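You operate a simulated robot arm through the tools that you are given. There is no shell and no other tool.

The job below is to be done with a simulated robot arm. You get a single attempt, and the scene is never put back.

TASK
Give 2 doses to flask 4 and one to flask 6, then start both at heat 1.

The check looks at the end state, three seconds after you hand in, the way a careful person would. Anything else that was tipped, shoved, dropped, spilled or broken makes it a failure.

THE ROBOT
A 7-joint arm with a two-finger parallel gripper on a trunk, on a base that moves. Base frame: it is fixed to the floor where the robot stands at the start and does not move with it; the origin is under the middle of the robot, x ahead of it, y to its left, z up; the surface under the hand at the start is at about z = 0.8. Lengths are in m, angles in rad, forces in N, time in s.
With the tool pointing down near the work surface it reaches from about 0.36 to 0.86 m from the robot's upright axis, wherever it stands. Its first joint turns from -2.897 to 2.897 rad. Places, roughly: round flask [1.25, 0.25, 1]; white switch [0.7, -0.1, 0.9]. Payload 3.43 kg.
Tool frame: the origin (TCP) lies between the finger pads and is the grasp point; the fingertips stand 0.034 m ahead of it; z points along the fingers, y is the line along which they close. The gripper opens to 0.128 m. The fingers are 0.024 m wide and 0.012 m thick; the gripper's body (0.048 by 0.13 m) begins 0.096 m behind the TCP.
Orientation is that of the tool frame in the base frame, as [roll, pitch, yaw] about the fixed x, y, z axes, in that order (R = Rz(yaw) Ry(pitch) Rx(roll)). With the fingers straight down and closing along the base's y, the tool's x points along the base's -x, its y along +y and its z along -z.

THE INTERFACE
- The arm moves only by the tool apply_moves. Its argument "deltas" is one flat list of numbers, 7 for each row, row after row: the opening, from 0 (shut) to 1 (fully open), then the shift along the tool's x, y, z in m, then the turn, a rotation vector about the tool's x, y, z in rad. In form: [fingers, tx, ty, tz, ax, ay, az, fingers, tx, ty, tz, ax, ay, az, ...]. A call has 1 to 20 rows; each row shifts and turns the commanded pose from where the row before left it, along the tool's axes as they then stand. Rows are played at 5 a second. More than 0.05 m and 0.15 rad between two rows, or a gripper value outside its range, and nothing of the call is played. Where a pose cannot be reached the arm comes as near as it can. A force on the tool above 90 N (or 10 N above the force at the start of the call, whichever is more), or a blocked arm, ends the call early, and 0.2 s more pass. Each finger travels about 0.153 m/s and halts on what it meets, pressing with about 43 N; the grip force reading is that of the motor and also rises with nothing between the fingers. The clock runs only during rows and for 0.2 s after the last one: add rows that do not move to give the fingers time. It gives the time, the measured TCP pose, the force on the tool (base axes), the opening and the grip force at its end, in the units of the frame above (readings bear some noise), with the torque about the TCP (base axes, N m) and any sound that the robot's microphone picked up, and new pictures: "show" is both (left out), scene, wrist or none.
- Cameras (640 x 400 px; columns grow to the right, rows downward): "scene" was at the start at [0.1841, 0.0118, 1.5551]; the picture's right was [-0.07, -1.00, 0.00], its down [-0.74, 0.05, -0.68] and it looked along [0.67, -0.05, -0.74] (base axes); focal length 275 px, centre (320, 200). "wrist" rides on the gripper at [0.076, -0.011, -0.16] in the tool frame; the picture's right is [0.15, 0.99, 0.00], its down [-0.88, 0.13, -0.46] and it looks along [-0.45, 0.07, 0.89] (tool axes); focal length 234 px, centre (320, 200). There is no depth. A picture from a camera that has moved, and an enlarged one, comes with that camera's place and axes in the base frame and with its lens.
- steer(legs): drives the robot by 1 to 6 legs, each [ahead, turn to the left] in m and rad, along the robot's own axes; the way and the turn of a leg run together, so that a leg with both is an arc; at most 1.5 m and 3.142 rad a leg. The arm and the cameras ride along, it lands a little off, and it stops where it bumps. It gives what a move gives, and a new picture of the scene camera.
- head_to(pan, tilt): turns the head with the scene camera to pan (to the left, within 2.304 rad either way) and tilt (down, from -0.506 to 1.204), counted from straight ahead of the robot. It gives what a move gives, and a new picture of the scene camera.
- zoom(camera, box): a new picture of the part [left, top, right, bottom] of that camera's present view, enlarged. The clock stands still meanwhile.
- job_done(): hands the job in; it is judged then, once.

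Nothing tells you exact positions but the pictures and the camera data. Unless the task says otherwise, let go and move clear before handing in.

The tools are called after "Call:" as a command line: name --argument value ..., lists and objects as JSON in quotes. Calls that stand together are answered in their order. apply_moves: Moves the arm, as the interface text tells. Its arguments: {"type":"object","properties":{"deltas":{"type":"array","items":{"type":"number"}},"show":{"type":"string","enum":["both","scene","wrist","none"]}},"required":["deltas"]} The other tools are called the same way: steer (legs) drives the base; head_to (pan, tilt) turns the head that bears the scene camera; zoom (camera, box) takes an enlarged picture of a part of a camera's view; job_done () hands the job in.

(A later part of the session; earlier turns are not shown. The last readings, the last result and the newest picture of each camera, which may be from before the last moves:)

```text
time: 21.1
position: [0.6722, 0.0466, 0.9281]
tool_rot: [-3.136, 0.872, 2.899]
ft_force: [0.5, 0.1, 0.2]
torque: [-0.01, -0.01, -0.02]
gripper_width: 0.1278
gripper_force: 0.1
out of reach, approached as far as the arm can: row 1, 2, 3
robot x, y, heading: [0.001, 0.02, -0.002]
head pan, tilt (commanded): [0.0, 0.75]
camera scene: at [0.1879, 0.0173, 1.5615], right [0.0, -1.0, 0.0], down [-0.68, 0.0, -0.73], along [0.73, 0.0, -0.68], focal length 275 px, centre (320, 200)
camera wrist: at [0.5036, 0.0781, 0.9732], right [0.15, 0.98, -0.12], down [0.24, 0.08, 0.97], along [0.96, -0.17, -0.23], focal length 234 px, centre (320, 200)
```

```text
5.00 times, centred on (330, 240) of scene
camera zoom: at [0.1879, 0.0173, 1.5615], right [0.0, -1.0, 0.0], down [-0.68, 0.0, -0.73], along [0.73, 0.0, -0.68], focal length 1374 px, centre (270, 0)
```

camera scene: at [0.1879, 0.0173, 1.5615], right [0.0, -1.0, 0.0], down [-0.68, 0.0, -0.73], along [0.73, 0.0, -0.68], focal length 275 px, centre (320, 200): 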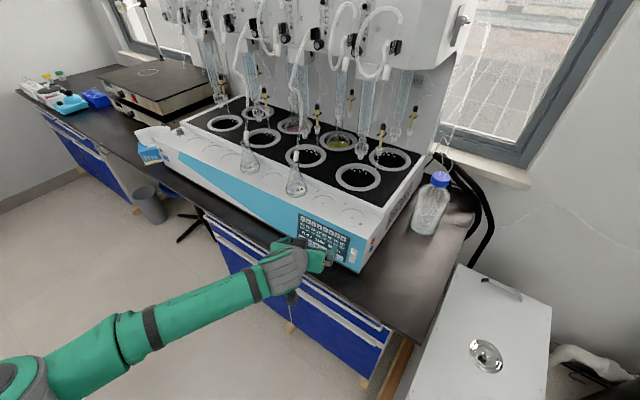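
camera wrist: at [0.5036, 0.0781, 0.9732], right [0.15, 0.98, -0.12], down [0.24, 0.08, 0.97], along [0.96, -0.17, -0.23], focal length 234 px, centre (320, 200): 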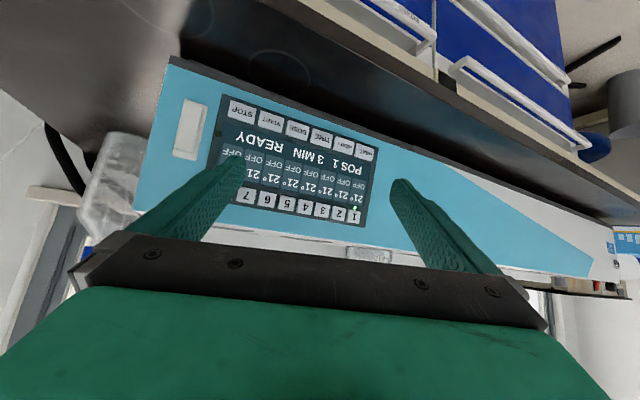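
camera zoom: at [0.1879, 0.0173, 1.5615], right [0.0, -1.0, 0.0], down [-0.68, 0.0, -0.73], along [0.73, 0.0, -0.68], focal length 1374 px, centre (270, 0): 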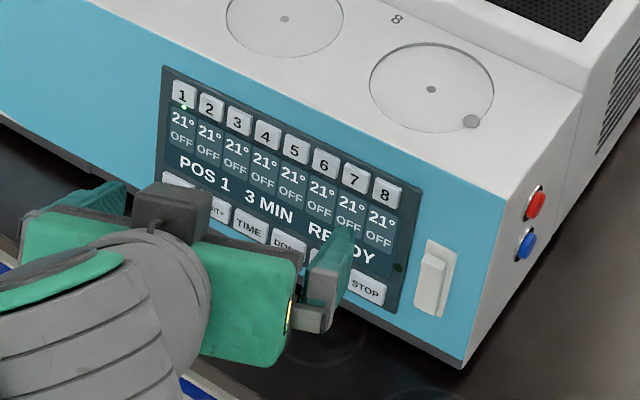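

The refined estimate: key row z≈0.924, function row z≈0.846, row pitch 21 mm and 29 mm, panel tilted ~11° and facing (−0.84, 0.54). I'll close the fingers and move to 4 cm in front of the top of the white switch.

Call:
apply_moves --deltas '[0, 0, 0, 0, 0, 0, 0, 0, 0, 0, 0, 0, 0, 0, 0, 0, 0, 0, 0, 0, 0, 0, 0.015, -0.0319, -0.0062, 0, 0, 0, 0, 0.015, -0.0319, -0.0062, 0, 0, 0, 0, 0.015, -0.0319, -0.0062, 0, 0, 0, 0, 0, 0, 0, 0, 0, 0]' --show "both"

Call:
zoom --camera "scene" --box '[270, 200, 390, 280]'

Call:
zoom --camera "wrist" --box '[240, 75, 480, 235]'

```text
time: 22.7
position: [0.607, -0.0345, 0.9056]
tool_rot: [-3.136, 0.872, 2.899]
ft_force: [-0.7, -0.9, -0.4]
torque: [0.01, -0.01, 0.0]
gripper_width: 0.0
gripper_force: 32.7
robot x, y, heading: [-0.0011, 0.0155, -0.001]
head pan, tilt (commanded): [0.0, 0.75]
camera scene: at [0.1879, 0.0173, 1.5615], right [0.0, -1.0, 0.0], down [-0.68, 0.0, -0.73], along [0.73, 0.0, -0.68], focal length 275 px, centre (320, 200)
camera wrist: at [0.4375, -0.0042, 0.9505], right [0.15, 0.98, -0.12], down [0.24, 0.08, 0.97], along [0.96, -0.17, -0.23], focal length 234 px, centre (320, 200)
```

scene: 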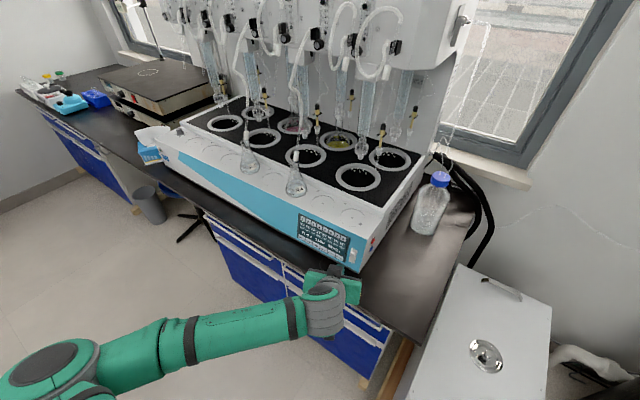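
wrist: 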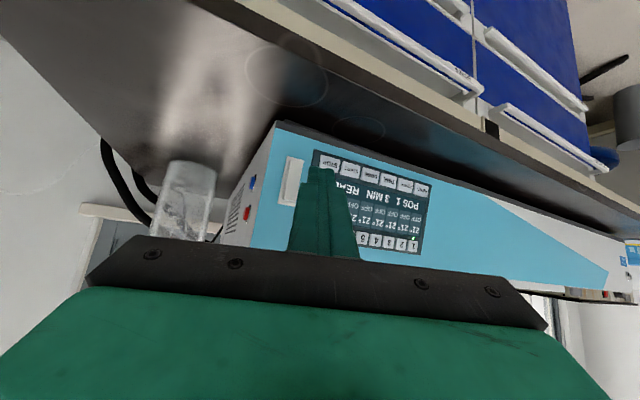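

```text
5.00 times, centred on (330, 240) of scene
camera zoom: at [0.1879, 0.0173, 1.5615], right [0.0, -1.0, 0.0], down [-0.68, 0.0, -0.73], along [0.73, 0.0, -0.68], focal length 1374 px, centre (270, 0)
```

zoom: 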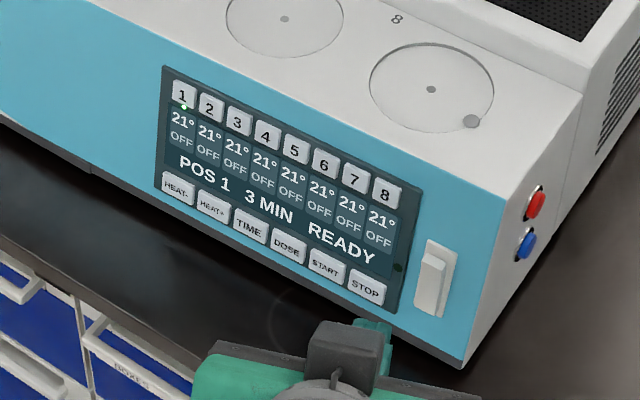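

```text
2.50 times, centred on (360, 155) of wrist
camera zoom: at [0.4375, -0.0042, 0.9505], right [0.15, 0.98, -0.12], down [0.24, 0.08, 0.97], along [0.96, -0.17, -0.23], focal length 585 px, centre (220, 312)
```

zoom: 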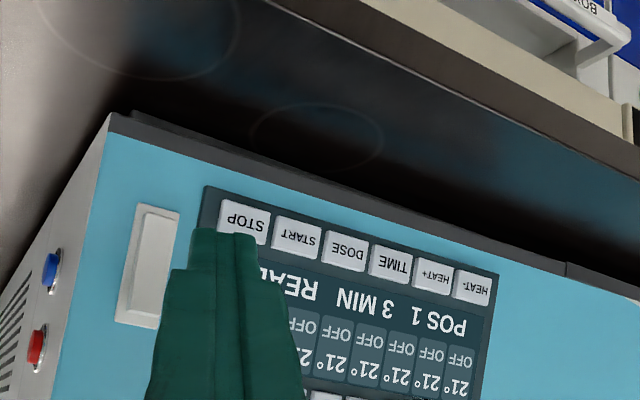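

The fingertip's projection matches my model within about 2 mm, and the panel is fully visible in the scene camera. I'll move up and in to just in front of the rocker's upper part.

Call:
apply_moves --deltas '[0, -0.0165, -0.0095, 0.0121, 0, 0, 0, 0, -0.0018, -0.0013, 0.0033, 0, 0, 0, 0, -0.0018, -0.0013, 0.0033, 0, 0, 0, 0, -0.0018, -0.0013, 0.0033, 0, 0, 0, 0, 0, 0, 0, 0, 0, 0]' --show "none"

Call:
zoom --camera "scene" --box '[320, 225, 380, 265]'

Call:
zoom --camera "wrist" --box '[240, 75, 480, 235]'

```text
time: 23.9
position: [0.6342, -0.0557, 0.9082]
tool_rot: [-3.138, 0.873, 2.898]
ft_force: [-0.5, -0.1, -0.1]
torque: [0.02, -0.01, 0.01]
gripper_width: 0.0
gripper_force: 33.2
robot x, y, heading: [-0.0008, 0.014, -0.001]
head pan, tilt (commanded): [0.0, 0.75]
```

```text
10.00 times, centred on (350, 245) of scene
camera zoom: at [0.1879, 0.0173, 1.5615], right [0.0, -1.0, 0.0], down [-0.68, 0.0, -0.73], along [0.73, 0.0, -0.68], focal length 2748 px, centre (20, -250)
```

zoom: 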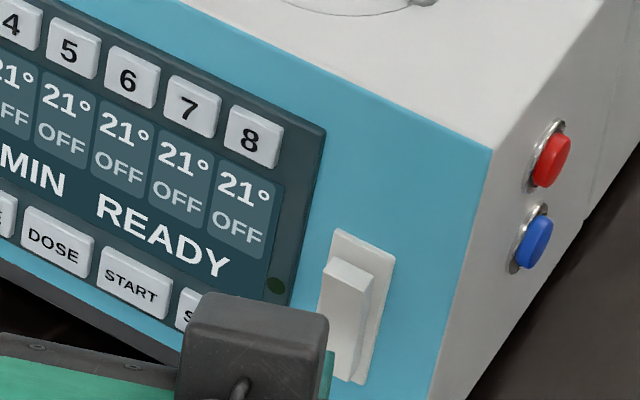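

```text
2.50 times, centred on (360, 155) of wrist
camera zoom: at [0.4642, -0.0249, 0.953], right [0.15, 0.98, -0.12], down [0.24, 0.08, 0.97], along [0.96, -0.17, -0.23], focal length 585 px, centre (220, 312)
```

zoom: 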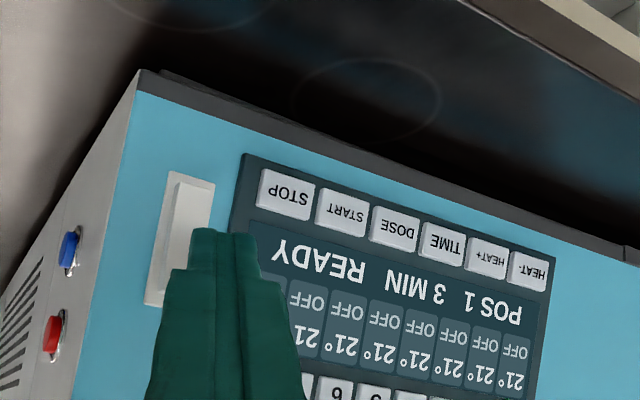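

The fingertip is just left of/at the rocker but partly hidden by the gripper's own box. I'll enlarge to see the gap and alignment.

Call:
zoom --camera "scene" --box '[342, 242, 366, 258]'

Call:
zoom --camera "wrist" --box '[290, 130, 350, 170]'

```text
16.00 times, centred on (354, 250) of scene
camera zoom: at [0.1879, 0.0173, 1.5615], right [0.0, -1.0, 0.0], down [-0.68, 0.0, -0.73], along [0.73, 0.0, -0.68], focal length 4397 px, centre (-224, -600)
```

zoom: 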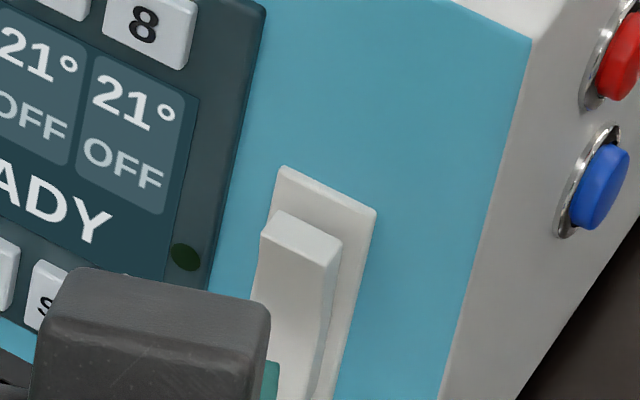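

```text
10.00 times, centred on (320, 150) of wrist
camera zoom: at [0.4642, -0.0249, 0.953], right [0.15, 0.98, -0.12], down [0.24, 0.08, 0.97], along [0.96, -0.17, -0.23], focal length 2342 px, centre (320, 700)
```

zoom: 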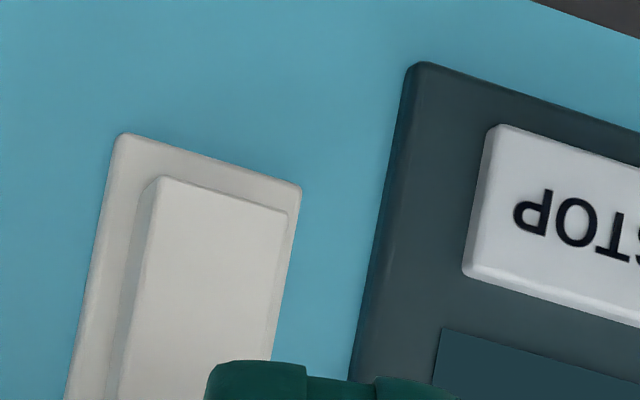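

My predicted corner isn't showing over the rocker, so the fingertip is probably tapered. I'll back off 4 cm and examine the fingertip's real shape before touching anything.

Call:
apply_moves --deltas '[0, 0.0182, 0.0126, -0.0333, 0, 0, 0, 0, 0, 0, 0, 0, 0, 0]' --show "none"

Call:
zoom --camera "scene" --box '[325, 245, 373, 277]'

Call:
zoom --camera "wrist" --box '[280, 150, 370, 260]'

```text
time: 24.5
position: [0.6002, -0.0335, 0.9164]
tool_rot: [-3.136, 0.873, 2.899]
ft_force: [0.3, 0.6, -0.3]
torque: [-0.01, -0.02, -0.02]
gripper_width: 0.0001
gripper_force: 33.0
robot x, y, heading: [0.0027, 0.0174, -0.002]
head pan, tilt (commanded): [0.0, 0.75]
```

```text
12.50 times, centred on (349, 261) of scene
camera zoom: at [0.1879, 0.0173, 1.5615], right [0.0, -1.0, 0.0], down [-0.68, 0.0, -0.73], along [0.73, 0.0, -0.68], focal length 3435 px, centre (-42, -562)
```

zoom: 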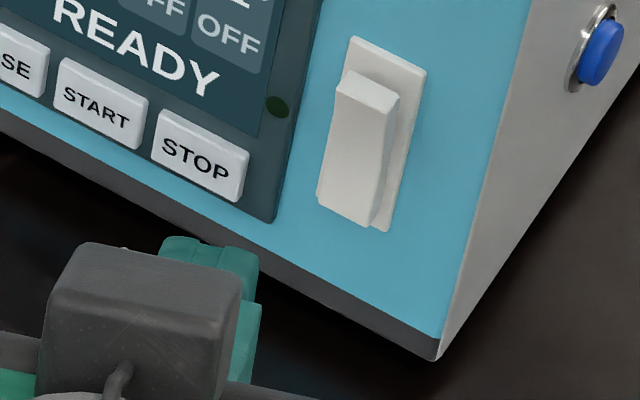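

```text
3.64 times, centred on (325, 205) of wrist
camera zoom: at [0.4305, -0.0027, 0.9598], right [0.15, 0.98, -0.12], down [0.24, 0.08, 0.97], along [0.96, -0.17, -0.23], focal length 852 px, centre (302, 182)
```

zoom: 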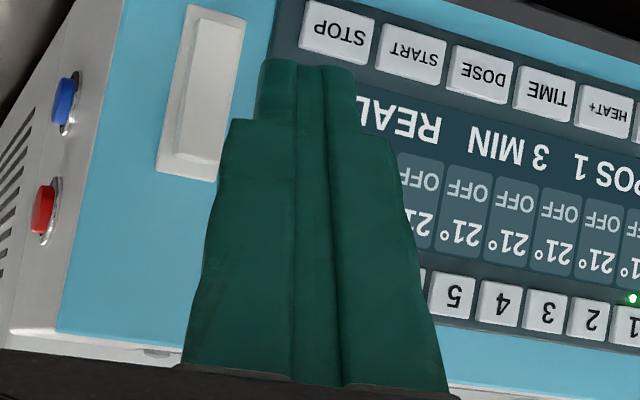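

The fingertips are rounded by 3–4 mm, so the real contact point lies slightly lower-left than the ideal corner; the aim at the rocker's upper third still holds. I'll advance and touch it with small steps.

Call:
apply_moves --deltas '[0, -0.0091, -0.0063, 0.0167, 0, 0, 0, 0, -0.0091, -0.0063, 0.0167, 0, 0, 0, 0, -0.00091, -0.00063, 0.00167, 0, 0, 0, 0, -0.00091, -0.00063, 0.00167, 0, 0, 0, 0, -0.00091, -0.00063, 0.00167, 0, 0, 0]' --show "none"

Call:
zoom --camera "scene" --box '[325, 228, 373, 260]'

```text
time: 25.7
position: [0.6382, -0.0587, 0.907]
tool_rot: [-3.137, 0.873, 2.899]
ft_force: [-0.2, -0.2, 0.8]
torque: [0.0, -0.03, -0.01]
gripper_width: 0.0
gripper_force: 33.1
robot x, y, heading: [0.0006, 0.0174, 0.0]
head pan, tilt (commanded): [0.0, 0.75]
```

```text
12.50 times, centred on (349, 244) of scene
camera zoom: at [0.1879, 0.0173, 1.5615], right [0.0, -1.0, 0.0], down [-0.68, 0.0, -0.73], along [0.73, 0.0, -0.68], focal length 3435 px, centre (-42, -350)
```

zoom: 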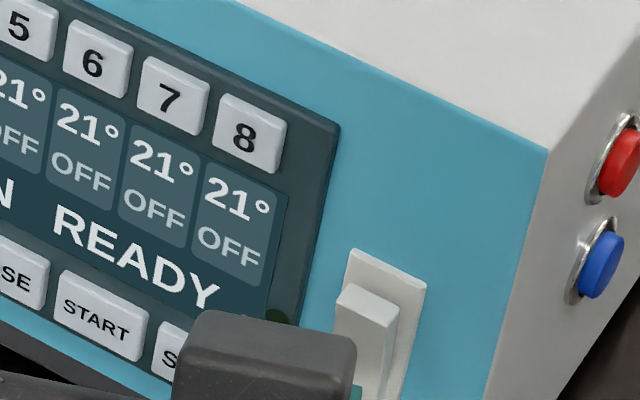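

No contact yet; continuing inward with 2 mm steps.

Call:
apply_moves --deltas '[0, -0.00091, -0.00063, 0.00167, 0, 0, 0, 0, -0.00091, -0.00063, 0.00167, 0, 0, 0, 0, 0, 0, 0, 0, 0, 0]' --show "none"

Call:
zoom --camera "scene" --box '[325, 228, 373, 260]'

```text
time: 26.5
position: [0.6411, -0.0612, 0.9066]
tool_rot: [-3.135, 0.872, 2.899]
ft_force: [-0.3, 0.9, 0.0]
torque: [0.0, 0.0, 0.02]
gripper_width: 0.0
gripper_force: 33.3
robot x, y, heading: [0.0007, 0.0131, 0.003]
head pan, tilt (commanded): [0.0, 0.75]
```

```text
12.50 times, centred on (349, 244) of scene
camera zoom: at [0.1879, 0.0173, 1.5615], right [0.0, -1.0, 0.0], down [-0.68, 0.0, -0.73], along [0.73, 0.0, -0.68], focal length 3435 px, centre (-42, -350)
```

zoom: 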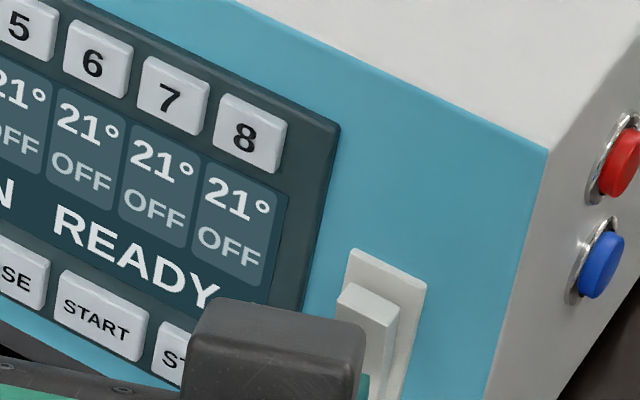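

Still no force; two more small steps.

Call:
apply_moves --deltas '[0, -0.00091, -0.00063, 0.00167, 0, 0, 0, 0, -0.00091, -0.00063, 0.00167, 0, 0, 0, 0, 0, 0, 0, 0, 0, 0]' --show "none"

Call:
zoom --camera "scene" --box '[325, 228, 373, 260]'

```text
time: 27.3
position: [0.6442, -0.0631, 0.9066]
tool_rot: [-3.137, 0.872, 2.9]
ft_force: [-4.7, 2.1, 2.0]
torque: [-0.01, 0.0, -0.02]
gripper_width: 0.0001
gripper_force: 32.7
robot x, y, heading: [0.0022, 0.0172, 0.001]
head pan, tilt (commanded): [0.0, 0.75]
```

```text
12.50 times, centred on (349, 244) of scene
camera zoom: at [0.1877, 0.0174, 1.5615], right [0.0, -1.0, 0.0], down [-0.68, 0.0, -0.73], along [0.73, 0.0, -0.68], focal length 3435 px, centre (-42, -350)
```

zoom: 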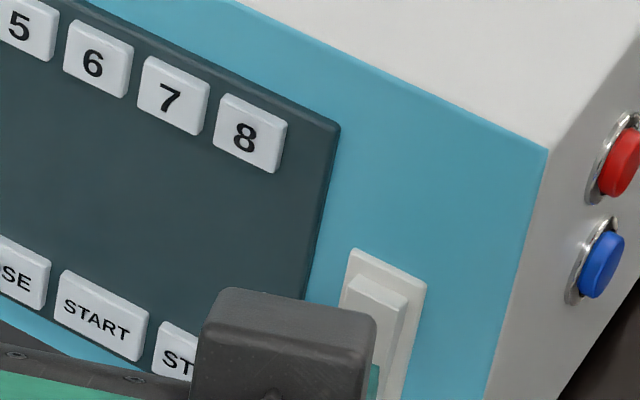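

The display went blank: the white rocker is the main power switch, not the cooling. I must switch it back on by pressing its lower half; first I'll back off and look.

Call:
apply_moves --deltas '[0, 0.0091, 0.0063, -0.0167, 0, 0, 0, 0, 0.0091, 0.0063, -0.0167, 0, 0, 0, 0, 0, 0, 0, 0, 0, 0]' --show "scene"

Call:
zoom --camera "scene" --box '[325, 235, 373, 267]'

Call:
zoom --camera "scene" --box '[270, 200, 390, 280]'

```text
time: 28.1
position: [0.6113, -0.041, 0.9138]
tool_rot: [-3.136, 0.872, 2.899]
ft_force: [-0.6, 0.3, 0.3]
torque: [0.01, 0.01, 0.0]
gripper_width: 0.0002
gripper_force: 32.7
robot x, y, heading: [0.0013, 0.0169, -0.0]
head pan, tilt (commanded): [0.0, 0.75]
camera scene: at [0.1879, 0.0173, 1.5615], right [0.0, -1.0, 0.0], down [-0.68, 0.0, -0.73], along [0.73, 0.0, -0.68], focal length 275 px, centre (320, 200)
```

scene: 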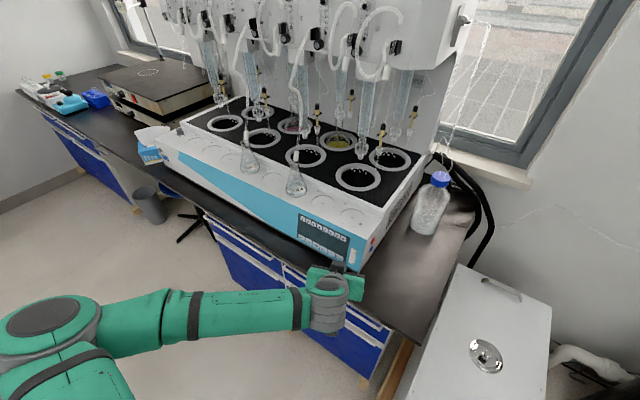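

```text
12.50 times, centred on (349, 251) of scene
camera zoom: at [0.1879, 0.0173, 1.5615], right [0.0, -1.0, 0.0], down [-0.68, 0.0, -0.73], along [0.73, 0.0, -0.68], focal length 3435 px, centre (-42, -438)
```

zoom: 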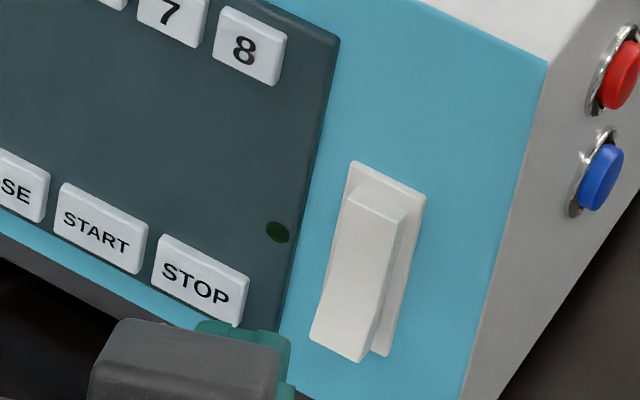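

```text
5.00 times, centred on (330, 240) of scene
camera zoom: at [0.1879, 0.0173, 1.5615], right [0.0, -1.0, 0.0], down [-0.68, 0.0, -0.73], along [0.73, 0.0, -0.68], focal length 1374 px, centre (270, 0)
```

zoom: 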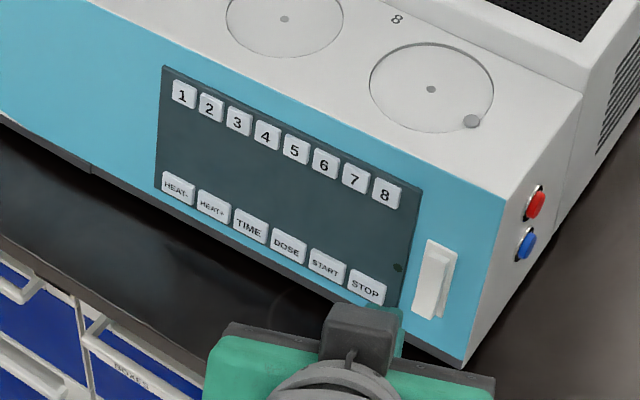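

The rocker has tipped, its lower half now stands out. I'll press the lower half to restore power.

Call:
apply_moves --deltas '[0, 0.0066, -0.0068, 0.0289, 0, 0, 0, 0, -0.00091, -0.00063, 0.00167, 0, 0, 0, 0, -0.00091, -0.00063, 0.00167, 0, 0, 0, 0, -0.00091, -0.00063, 0.00167, 0, 0, 0, 0, -0.00091, -0.00063, 0.00167, 0, 0, 0, 0, 0, 0, 0, 0, 0, 0]' --show "none"

Call:
zoom --camera "scene" --box '[325, 235, 373, 267]'

Call:
zoom --camera "wrist" --box '[270, 110, 390, 190]'

```text
time: 29.5
position: [0.6353, -0.0573, 0.8882]
tool_rot: [-3.137, 0.873, 2.898]
ft_force: [-0.4, 1.2, 0.3]
torque: [0.03, -0.02, 0.0]
gripper_width: 0.0004
gripper_force: 32.5
robot x, y, heading: [0.0032, 0.019, -0.001]
head pan, tilt (commanded): [0.0, 0.75]
```

```text
12.50 times, centred on (349, 251) of scene
camera zoom: at [0.1879, 0.0173, 1.5615], right [0.0, -1.0, 0.0], down [-0.68, 0.0, -0.73], along [0.73, 0.0, -0.68], focal length 3435 px, centre (-42, -438)
```

zoom: 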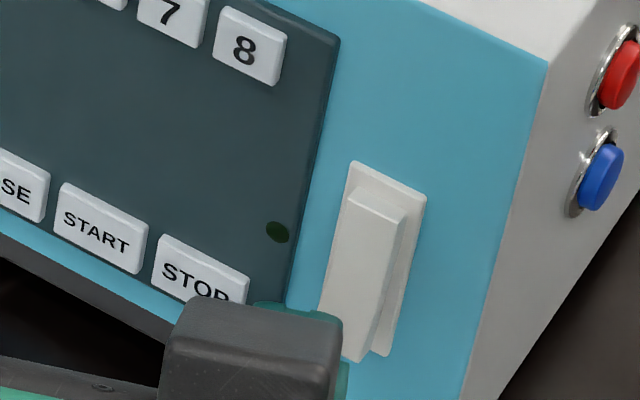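

```text
5.00 times, centred on (330, 150) of wrist
camera zoom: at [0.4653, -0.0262, 0.9328], right [0.15, 0.98, -0.12], down [0.24, 0.08, 0.97], along [0.96, -0.17, -0.23], focal length 1171 px, centre (270, 450)
```

zoom: 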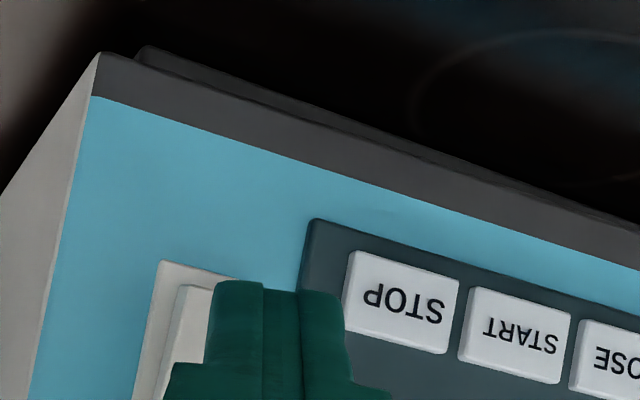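

The tip is lined up with the rocker's lower half. Advancing in 2 mm steps.

Call:
apply_moves --deltas '[0, -0.00091, -0.00063, 0.00167, 0, 0, 0, 0, -0.00091, -0.00063, 0.00167, 0, 0, 0, 0, 0, 0, 0, 0, 0, 0]' --show "none"

Call:
zoom --camera "scene" --box '[325, 235, 373, 267]'

```text
time: 30.3
position: [0.6379, -0.0586, 0.888]
tool_rot: [-3.135, 0.874, 2.898]
ft_force: [-0.6, -0.1, -0.9]
torque: [0.02, 0.04, 0.0]
gripper_width: 0.0
gripper_force: 33.1
robot x, y, heading: [0.0013, 0.0141, -0.001]
head pan, tilt (commanded): [0.0, 0.75]
```

```text
12.50 times, centred on (349, 251) of scene
camera zoom: at [0.1879, 0.0173, 1.5615], right [0.0, -1.0, 0.0], down [-0.68, 0.0, -0.73], along [0.73, 0.0, -0.68], focal length 3435 px, centre (-42, -438)
```

zoom: 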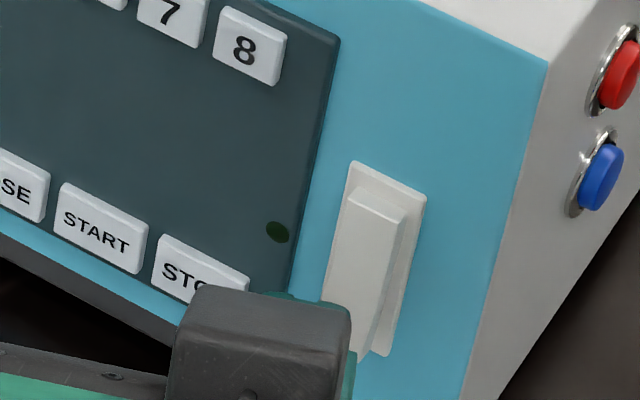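

Not yet touching; two more steps.

Call:
apply_moves --deltas '[0, -0.00091, -0.00063, 0.00167, 0, 0, 0, 0, -0.00091, -0.00063, 0.00167, 0, 0, 0, 0, 0, 0, 0, 0, 0, 0]' --show "none"

Call:
zoom --camera "scene" --box '[325, 235, 373, 267]'

```text
time: 31.1
position: [0.6396, -0.0612, 0.8854]
tool_rot: [-3.137, 0.87, 2.899]
ft_force: [-12.5, 5.9, -2.1]
torque: [0.08, 0.24, -0.03]
gripper_width: 0.0
gripper_force: 32.6
robot x, y, heading: [-0.0, 0.0182, -0.0]
head pan, tilt (commanded): [0.0, 0.75]
```

```text
12.50 times, centred on (349, 251) of scene
camera zoom: at [0.1875, 0.0175, 1.5615], right [0.0, -1.0, 0.0], down [-0.68, 0.0, -0.73], along [0.73, 0.0, -0.68], focal length 3435 px, centre (-42, -438)
```

zoom: 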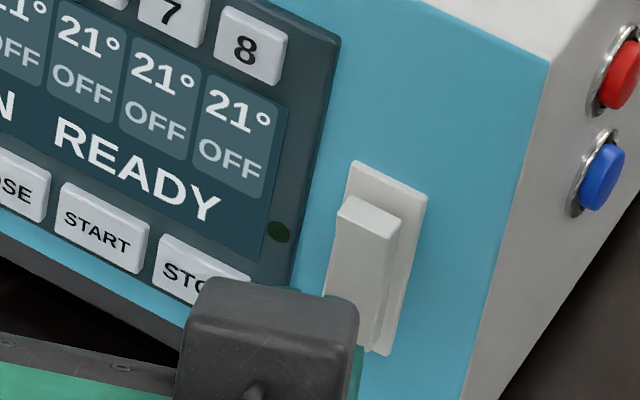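

Power is restored and the panel shows READY again. I'll back off and look for what controls the cooling: checking the panel state, the knob, the side valve and hoses.

Call:
apply_moves --deltas '[0, 0.0091, 0.0063, -0.0167, 0, 0, 0, 0, 0.0091, 0.0063, -0.0167, 0, 0, 0, 0, 0.0091, 0.0063, -0.0167, 0, 0, 0, 1, 0, 0, 0, 0, 0, 0, 1, 0, 0, 0, 0, 0, 0]' --show "scene"

Call:
zoom --camera "scene" --box '[280, 205, 370, 265]'

Call:
zoom --camera "scene" --box '[150, 120, 210, 160]'

Call:
zoom --camera "scene" --box '[380, 0, 480, 66]'

Call:
zoom --camera "scene" --box '[370, 60, 470, 126]'

```text
time: 32.3
position: [0.592, -0.0285, 0.8988]
tool_rot: [-3.137, 0.873, 2.898]
ft_force: [0.1, 0.2, -0.3]
torque: [0.01, -0.05, 0.0]
gripper_width: 0.1282
gripper_force: 0.1
robot x, y, heading: [-0.0007, 0.0187, 0.0]
head pan, tilt (commanded): [0.0, 0.75]
camera scene: at [0.1879, 0.0173, 1.5615], right [0.0, -1.0, 0.0], down [-0.68, 0.0, -0.73], along [0.73, 0.0, -0.68], focal length 275 px, centre (320, 200)
```

scene: 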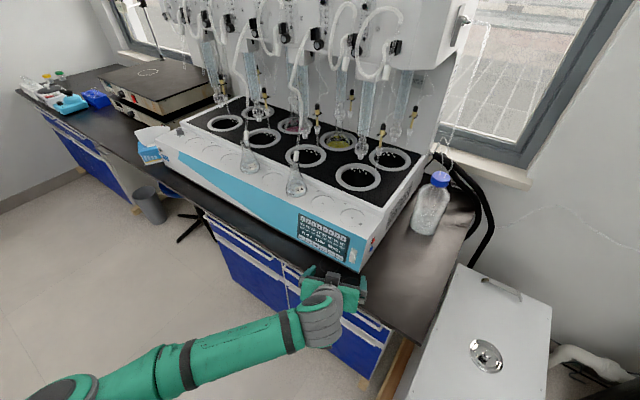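

```text
6.67 times, centred on (325, 235) of scene
camera zoom: at [0.1879, 0.0173, 1.5615], right [0.0, -1.0, 0.0], down [-0.68, 0.0, -0.73], along [0.73, 0.0, -0.68], focal length 1832 px, centre (287, -33)
```

zoom: 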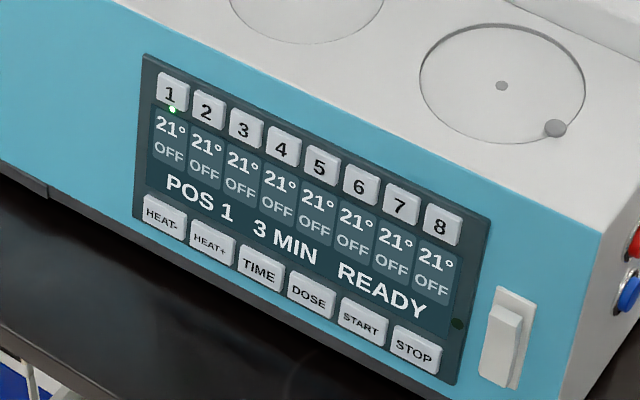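

```text
10.00 times, centred on (180, 140) of scene
camera zoom: at [0.1879, 0.0173, 1.5615], right [0.0, -1.0, 0.0], down [-0.68, 0.0, -0.73], along [0.73, 0.0, -0.68], focal length 2748 px, centre (1720, 800)
```

zoom: 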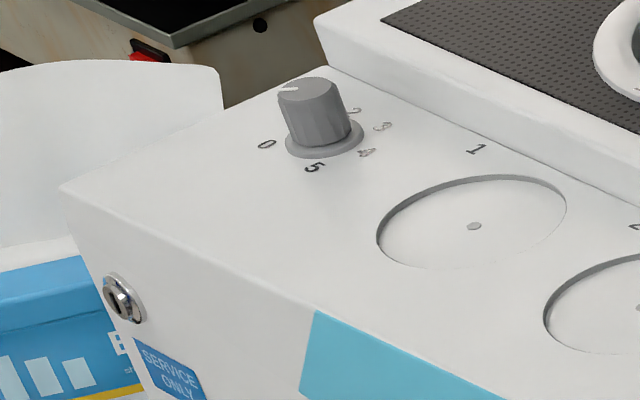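

```text
6.06 times, centred on (430, 33) of scene
camera zoom: at [0.1879, 0.0173, 1.5615], right [0.0, -1.0, 0.0], down [-0.68, 0.0, -0.73], along [0.73, 0.0, -0.68], focal length 1666 px, centre (-347, 1212)
```

zoom: 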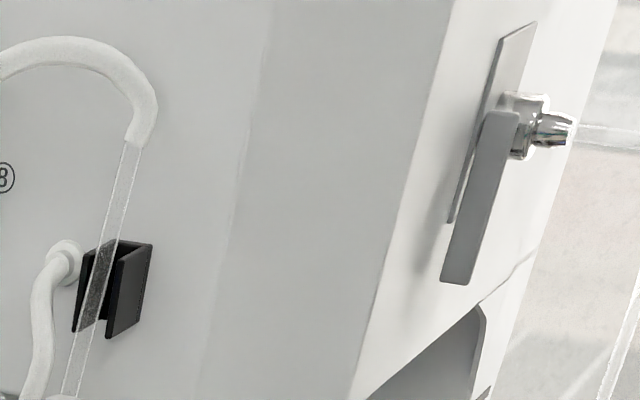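

```text
6.06 times, centred on (420, 93) of scene
camera zoom: at [0.1879, 0.0173, 1.5615], right [0.0, -1.0, 0.0], down [-0.68, 0.0, -0.73], along [0.73, 0.0, -0.68], focal length 1666 px, centre (-286, 848)
```

zoom: 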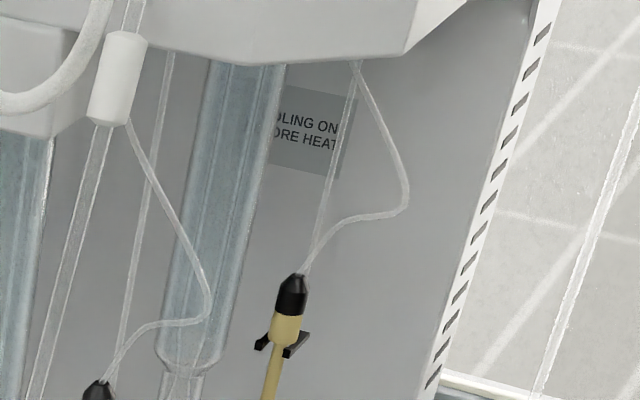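

I found a "SERVICE ONLY" lock at left, and a lever valve with a hose on the right end of the upper housing that could be the cooling water. I'll look at that lever and its plate more closely.

Call:
head_to --pan -0.25 --tilt 0.35

Call:
zoom --camera "scene" --box '[310, 110, 390, 180]'

Call:
zoom --camera "scene" --box '[300, 180, 460, 330]'

```text
time: 33.2
position: [0.5907, -0.0297, 0.8998]
tool_rot: [-3.134, 0.873, 2.899]
ft_force: [0.2, 0.2, 0.3]
torque: [-0.03, 0.0, -0.01]
gripper_width: 0.1279
gripper_force: 0.1
robot x, y, heading: [0.0015, 0.0202, -0.003]
head pan, tilt (commanded): [-0.25, 0.351]
camera scene: at [0.1952, -0.0057, 1.597], right [-0.25, -0.97, 0.0], down [-0.33, 0.09, -0.94], along [0.91, -0.23, -0.34], focal length 275 px, centre (320, 200)
```

scene: 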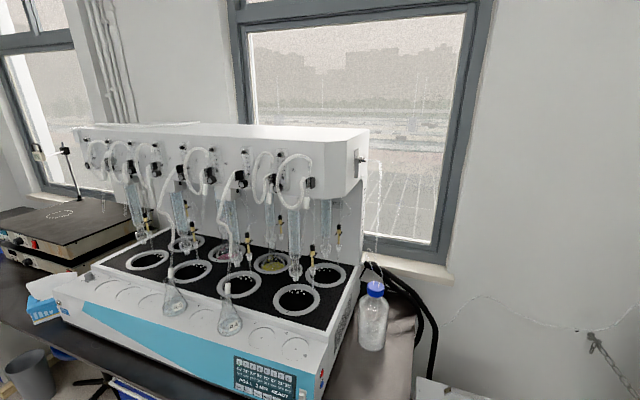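

```text
5.71 times, centred on (350, 145) of scene
camera zoom: at [0.1952, -0.0057, 1.597], right [-0.25, -0.97, 0.0], down [-0.33, 0.09, -0.94], along [0.91, -0.23, -0.34], focal length 1570 px, centre (149, 514)
```

zoom: 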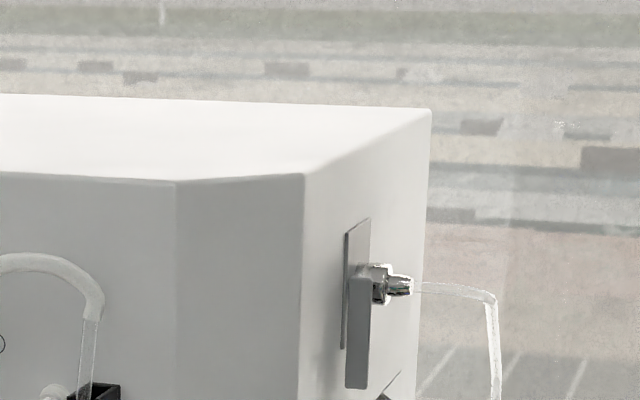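

```text
2.67 times, centred on (380, 255) of scene
camera zoom: at [0.1952, -0.0057, 1.597], right [-0.25, -0.97, 0.0], down [-0.33, 0.09, -0.94], along [0.91, -0.23, -0.34], focal length 733 px, centre (160, 53)
```

zoom: 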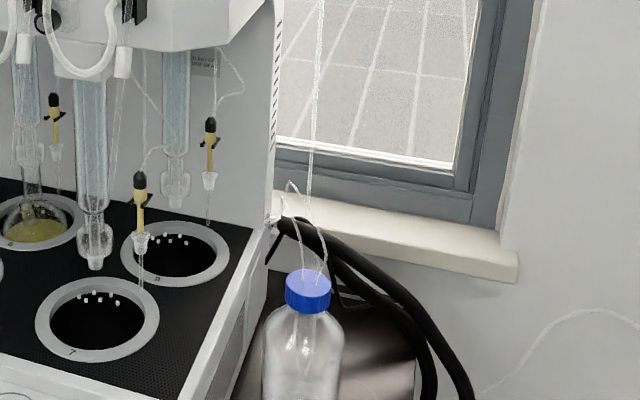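

The clear hose from the side fitting runs to the reagent bottle, so it's the dosing line. Thick black hoses run from the unit toward the white box at right, which may be a chiller; I'll look at that box.

Call:
head_to --pan -0.75 --tilt 0.95

Call:
zoom --camera "scene" --box '[180, 60, 460, 260]'

Call:
head_to --pan -0.7 --tilt 0.6

```text
time: 34.2
position: [0.5915, -0.0299, 0.8993]
tool_rot: [-3.136, 0.874, 2.899]
ft_force: [0.3, -0.3, -0.6]
torque: [0.0, 0.0, -0.03]
gripper_width: 0.1281
gripper_force: 0.1
robot x, y, heading: [0.0005, 0.0158, 0.001]
head pan, tilt (commanded): [-0.75, 0.949]
camera scene: at [0.1582, -0.0323, 1.546], right [-0.68, -0.73, 0.0], down [-0.59, 0.55, -0.58], along [0.43, -0.4, -0.81], focal length 275 px, centre (320, 200)
```

scene: 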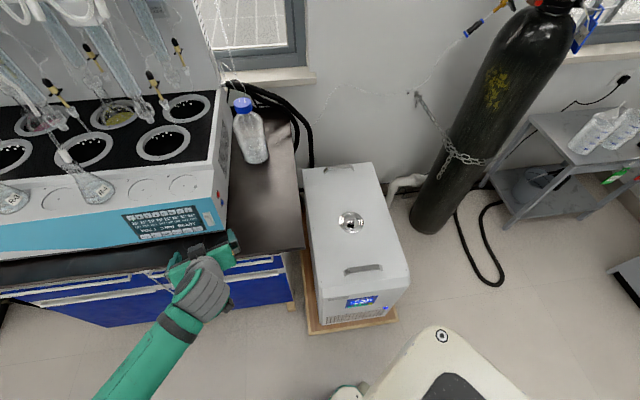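

```text
2.00 times, centred on (320, 160) of scene
camera zoom: at [0.1582, -0.0323, 1.546], right [-0.68, -0.73, 0.0], down [-0.59, 0.55, -0.58], along [0.43, -0.4, -0.81], focal length 550 px, centre (320, 280)
```

zoom: 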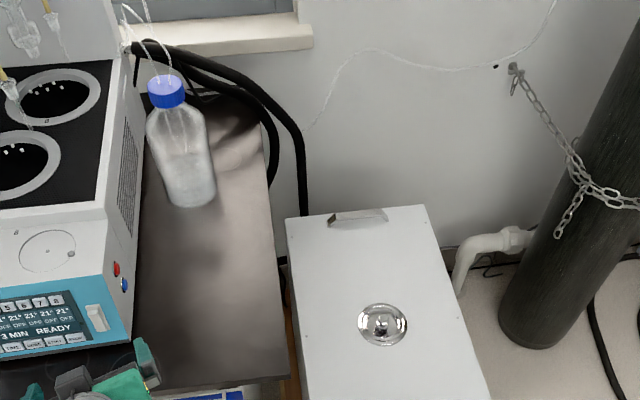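

```text
time: 35.0
position: [0.5911, -0.0279, 0.8982]
tool_rot: [-3.137, 0.874, 2.9]
ft_force: [-0.4, -0.7, -0.1]
torque: [-0.02, 0.0, 0.0]
gripper_width: 0.128
gripper_force: 0.1
robot x, y, heading: [0.0032, 0.0137, 0.0]
head pan, tilt (commanded): [-0.7, 0.6]
camera scene: at [0.1726, -0.0396, 1.5743], right [-0.64, -0.76, 0.0], down [-0.43, 0.36, -0.82], along [0.63, -0.53, -0.57], focal length 275 px, centre (320, 200)
```

scene: 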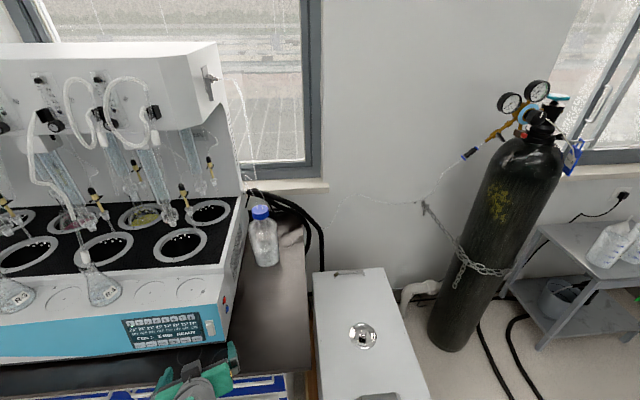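

The white box is a chiller: black hoses run to it and it has a lit display on its front. I'll aim the head at that front and read it.

Call:
head_to --pan -0.85 --tilt 1.1

Call:
zoom --camera "scene" --box '[260, 180, 400, 280]'

```text
time: 36.0
position: [0.5907, -0.0274, 0.8983]
tool_rot: [-3.138, 0.876, 2.898]
ft_force: [0.3, -0.2, -0.2]
torque: [-0.03, 0.02, 0.01]
gripper_width: 0.1283
gripper_force: 0.0
robot x, y, heading: [-0.0015, 0.0159, 0.001]
head pan, tilt (commanded): [-0.85, 1.1]
camera scene: at [0.1467, -0.0302, 1.5358], right [-0.75, -0.66, 0.0], down [-0.59, 0.67, -0.45], along [0.3, -0.34, -0.89], focal length 275 px, centre (320, 200)
```

scene: 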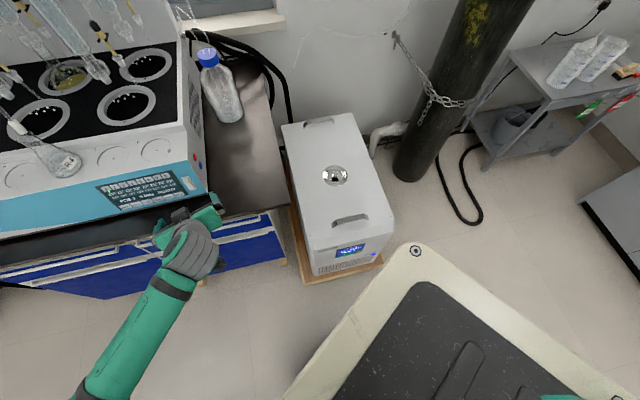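

```text
4.00 times, centred on (330, 230) of scene
camera zoom: at [0.1467, -0.0302, 1.5358], right [-0.75, -0.66, 0.0], down [-0.59, 0.67, -0.45], along [0.3, -0.34, -0.89], focal length 1099 px, centre (280, 80)
```

zoom: 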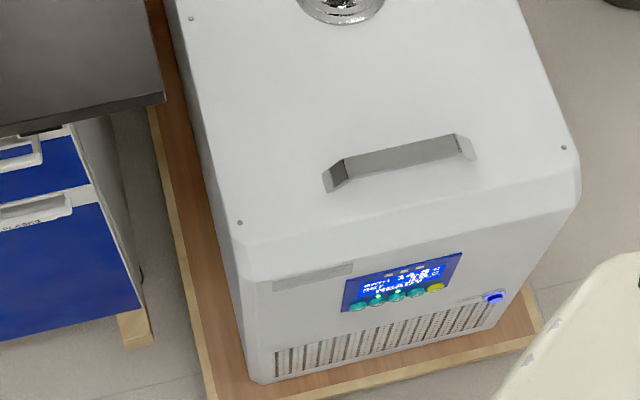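

Call:
zoom --camera "scene" --box '[328, 238, 384, 266]'

Call:
zoom --camera "scene" --box '[332, 240, 362, 262]'

```text
11.43 times, centred on (356, 252) of scene
camera zoom: at [0.1467, -0.0302, 1.5358], right [-0.75, -0.66, 0.0], down [-0.59, 0.67, -0.45], along [0.3, -0.34, -0.89], focal length 3141 px, centre (-91, -394)
```

zoom: 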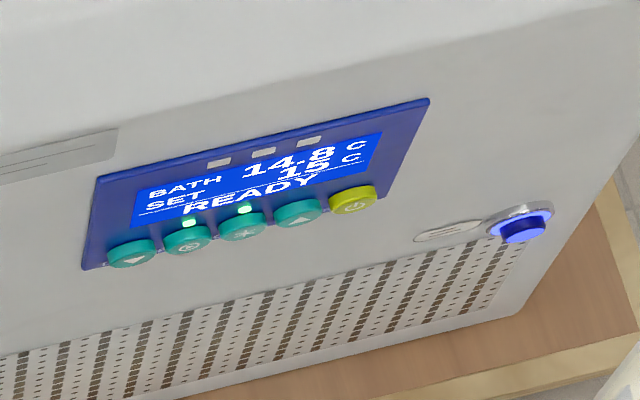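

```text
16.00 times, centred on (347, 251) of scene
camera zoom: at [0.1467, -0.0302, 1.5358], right [-0.75, -0.66, 0.0], down [-0.59, 0.67, -0.45], along [0.3, -0.34, -0.89], focal length 4397 px, centre (-112, -616)
```

zoom: 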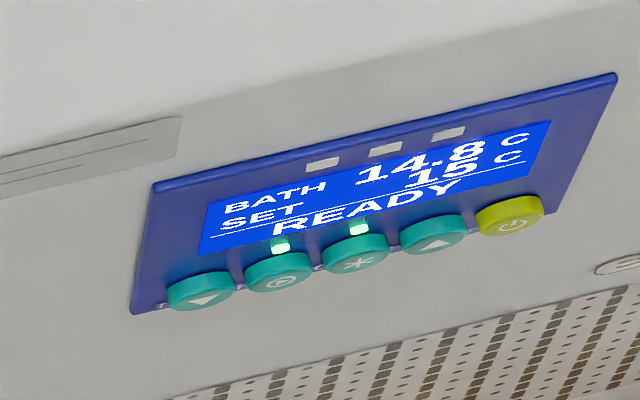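

The chiller is already running (bath 14.8 °C, set 15 °C, READY, pump and cooling lamps lit), so cooling is on and nothing is needed there. I'll turn the camera back to the panel, close the fingers and move in front of key 4.

Call:
head_to --pan 0.0 --tilt 0.75

Call:
apply_moves --deltas '[0, 0, 0, 0, 0, 0, 0, 0, 0, 0, 0, 0, 0, 0, 0, -0.0227, 0.02505, 0.00795, 0, 0, 0, 0, -0.0227, 0.02505, 0.00795, 0, 0, 0, 0, -0.0227, 0.02505, 0.00795, 0, 0, 0, 0, -0.0227, 0.02505, 0.00795, 0, 0, 0, 0, 0, 0, 0, 0, 0, 0]' --show "scene"

Call:
zoom --camera "scene" --box '[280, 205, 370, 265]'

Call:
zoom --camera "wrist" --box '[200, 80, 440, 240]'

```text
time: 37.1
position: [0.592, -0.0286, 0.8993]
tool_rot: [-3.137, 0.873, 2.898]
ft_force: [0.4, 0.0, 0.0]
torque: [-0.01, 0.0, -0.04]
gripper_width: 0.1276
gripper_force: 0.0
robot x, y, heading: [0.0003, 0.0168, -0.001]
head pan, tilt (commanded): [0.0, 0.75]
camera scene: at [0.1879, 0.0172, 1.5614], right [0.0, -1.0, 0.0], down [-0.68, 0.0, -0.73], along [0.73, 0.0, -0.68], focal length 275 px, centre (320, 200)
```

scene: 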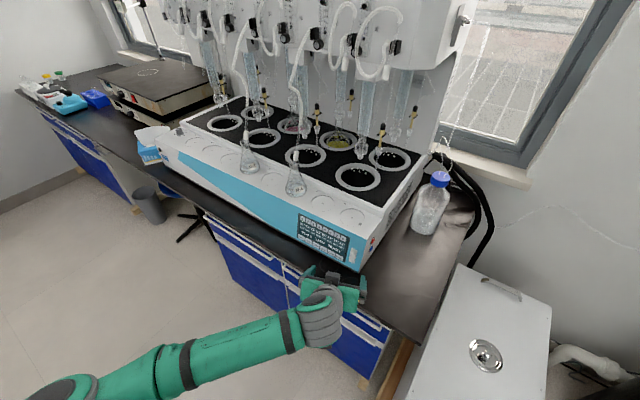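

```text
time: 38.7
position: [0.6956, 0.0494, 0.9487]
tool_rot: [-3.135, 0.872, 2.898]
ft_force: [-0.1, -0.3, 0.2]
torque: [0.0, -0.02, -0.02]
gripper_width: 0.0001
gripper_force: 33.1
robot x, y, heading: [0.0001, 0.0141, -0.0]
head pan, tilt (commanded): [0.0, 0.75]
camera scene: at [0.1879, 0.0173, 1.5615], right [0.0, -1.0, 0.0], down [-0.68, 0.0, -0.73], along [0.73, 0.0, -0.68], focal length 275 px, centre (320, 200)
```

scene: 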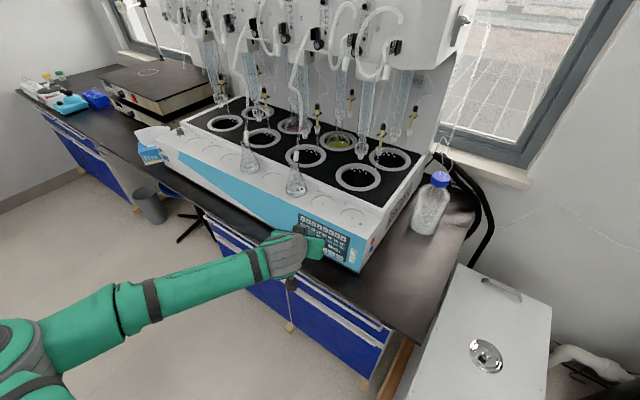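

```text
6.67 times, centred on (325, 235) of scene
camera zoom: at [0.1879, 0.0173, 1.5615], right [0.0, -1.0, 0.0], down [-0.68, 0.0, -0.73], along [0.73, 0.0, -0.68], focal length 1832 px, centre (287, -33)
```

zoom: 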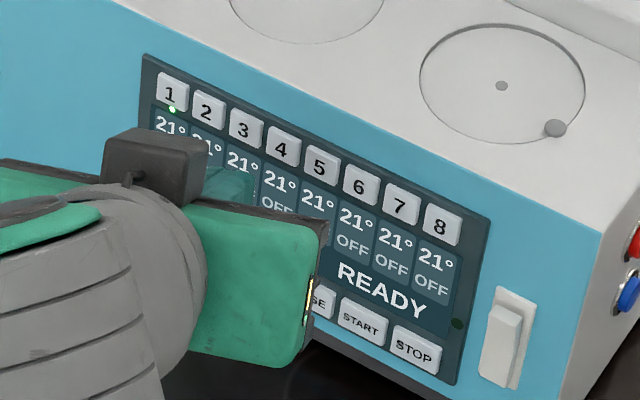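

```text
2.50 times, centred on (320, 160) of wrist
camera zoom: at [0.5274, 0.0788, 0.992], right [0.15, 0.98, -0.12], down [0.24, 0.08, 0.97], along [0.96, -0.17, -0.23], focal length 585 px, centre (320, 300)
```

zoom: 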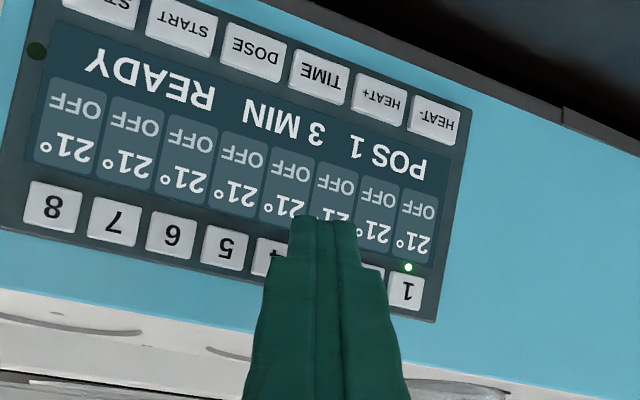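

The fingertip sits where predicted, 3 cm from key 4. I'll close in to about 5 mm from the key.

Call:
apply_moves --deltas '[0, -0.00077, -0.00158, 0.00547, 0, 0, 0, 0, -0.00227, -0.00158, 0.00417, 0, 0, 0, 0, -0.00227, -0.00158, 0.00417, 0, 0, 0, 0, -0.00227, -0.00158, 0.00417, 0, 0, 0, 0, 0, 0, 0, 0, 0, 0]' --show "none"

Call:
zoom --camera "scene" --box '[295, 205, 343, 237]'

```text
time: 39.9
position: [0.7117, 0.0378, 0.9398]
tool_rot: [-3.137, 0.872, 2.899]
ft_force: [-0.2, 0.2, 1.1]
torque: [0.01, 0.01, 0.02]
gripper_width: 0.0002
gripper_force: 32.9
robot x, y, heading: [0.0037, 0.0155, 0.003]
head pan, tilt (commanded): [0.0, 0.75]
```

```text
12.50 times, centred on (319, 221) of scene
camera zoom: at [0.1879, 0.0173, 1.5615], right [0.0, -1.0, 0.0], down [-0.68, 0.0, -0.73], along [0.73, 0.0, -0.68], focal length 3435 px, centre (332, -62)
```

zoom: 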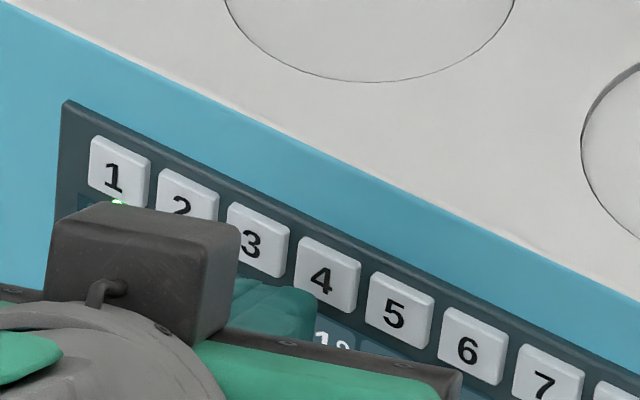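

Tip is beside key 4's lower right; I'll raise 2 mm and step in gently while watching force and display.

Call:
apply_moves --deltas '[0, -0.0024, -0.0006, 0.0004, 0, 0, 0, 0, -0.00091, -0.00063, 0.00167, 0, 0, 0, 0, -0.00091, -0.00063, 0.00167, 0, 0, 0, 0, 0, 0, 0, 0, 0, 0]' --show "none"

Call:
zoom --camera "scene" --box '[295, 205, 343, 237]'

```text
time: 40.9
position: [0.7183, 0.0344, 0.9415]
tool_rot: [-3.137, 0.874, 2.899]
ft_force: [0.0, -0.4, -0.2]
torque: [0.03, 0.01, 0.0]
gripper_width: 0.0
gripper_force: 32.6
robot x, y, heading: [0.0011, 0.0145, 0.006]
head pan, tilt (commanded): [0.0, 0.75]
```

```text
12.50 times, centred on (319, 221) of scene
camera zoom: at [0.1879, 0.0173, 1.5615], right [0.0, -1.0, 0.0], down [-0.68, 0.0, -0.73], along [0.73, 0.0, -0.68], focal length 3435 px, centre (332, -62)
```

zoom: 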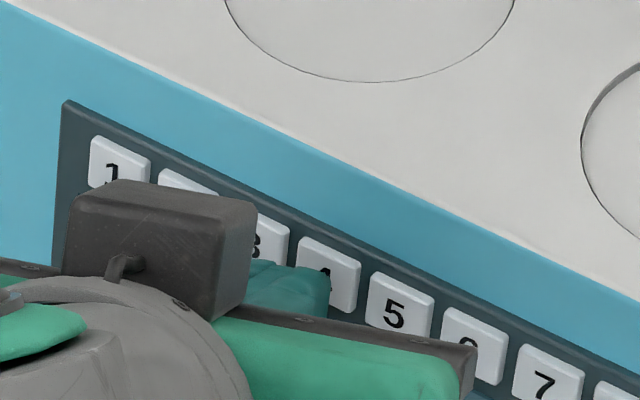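

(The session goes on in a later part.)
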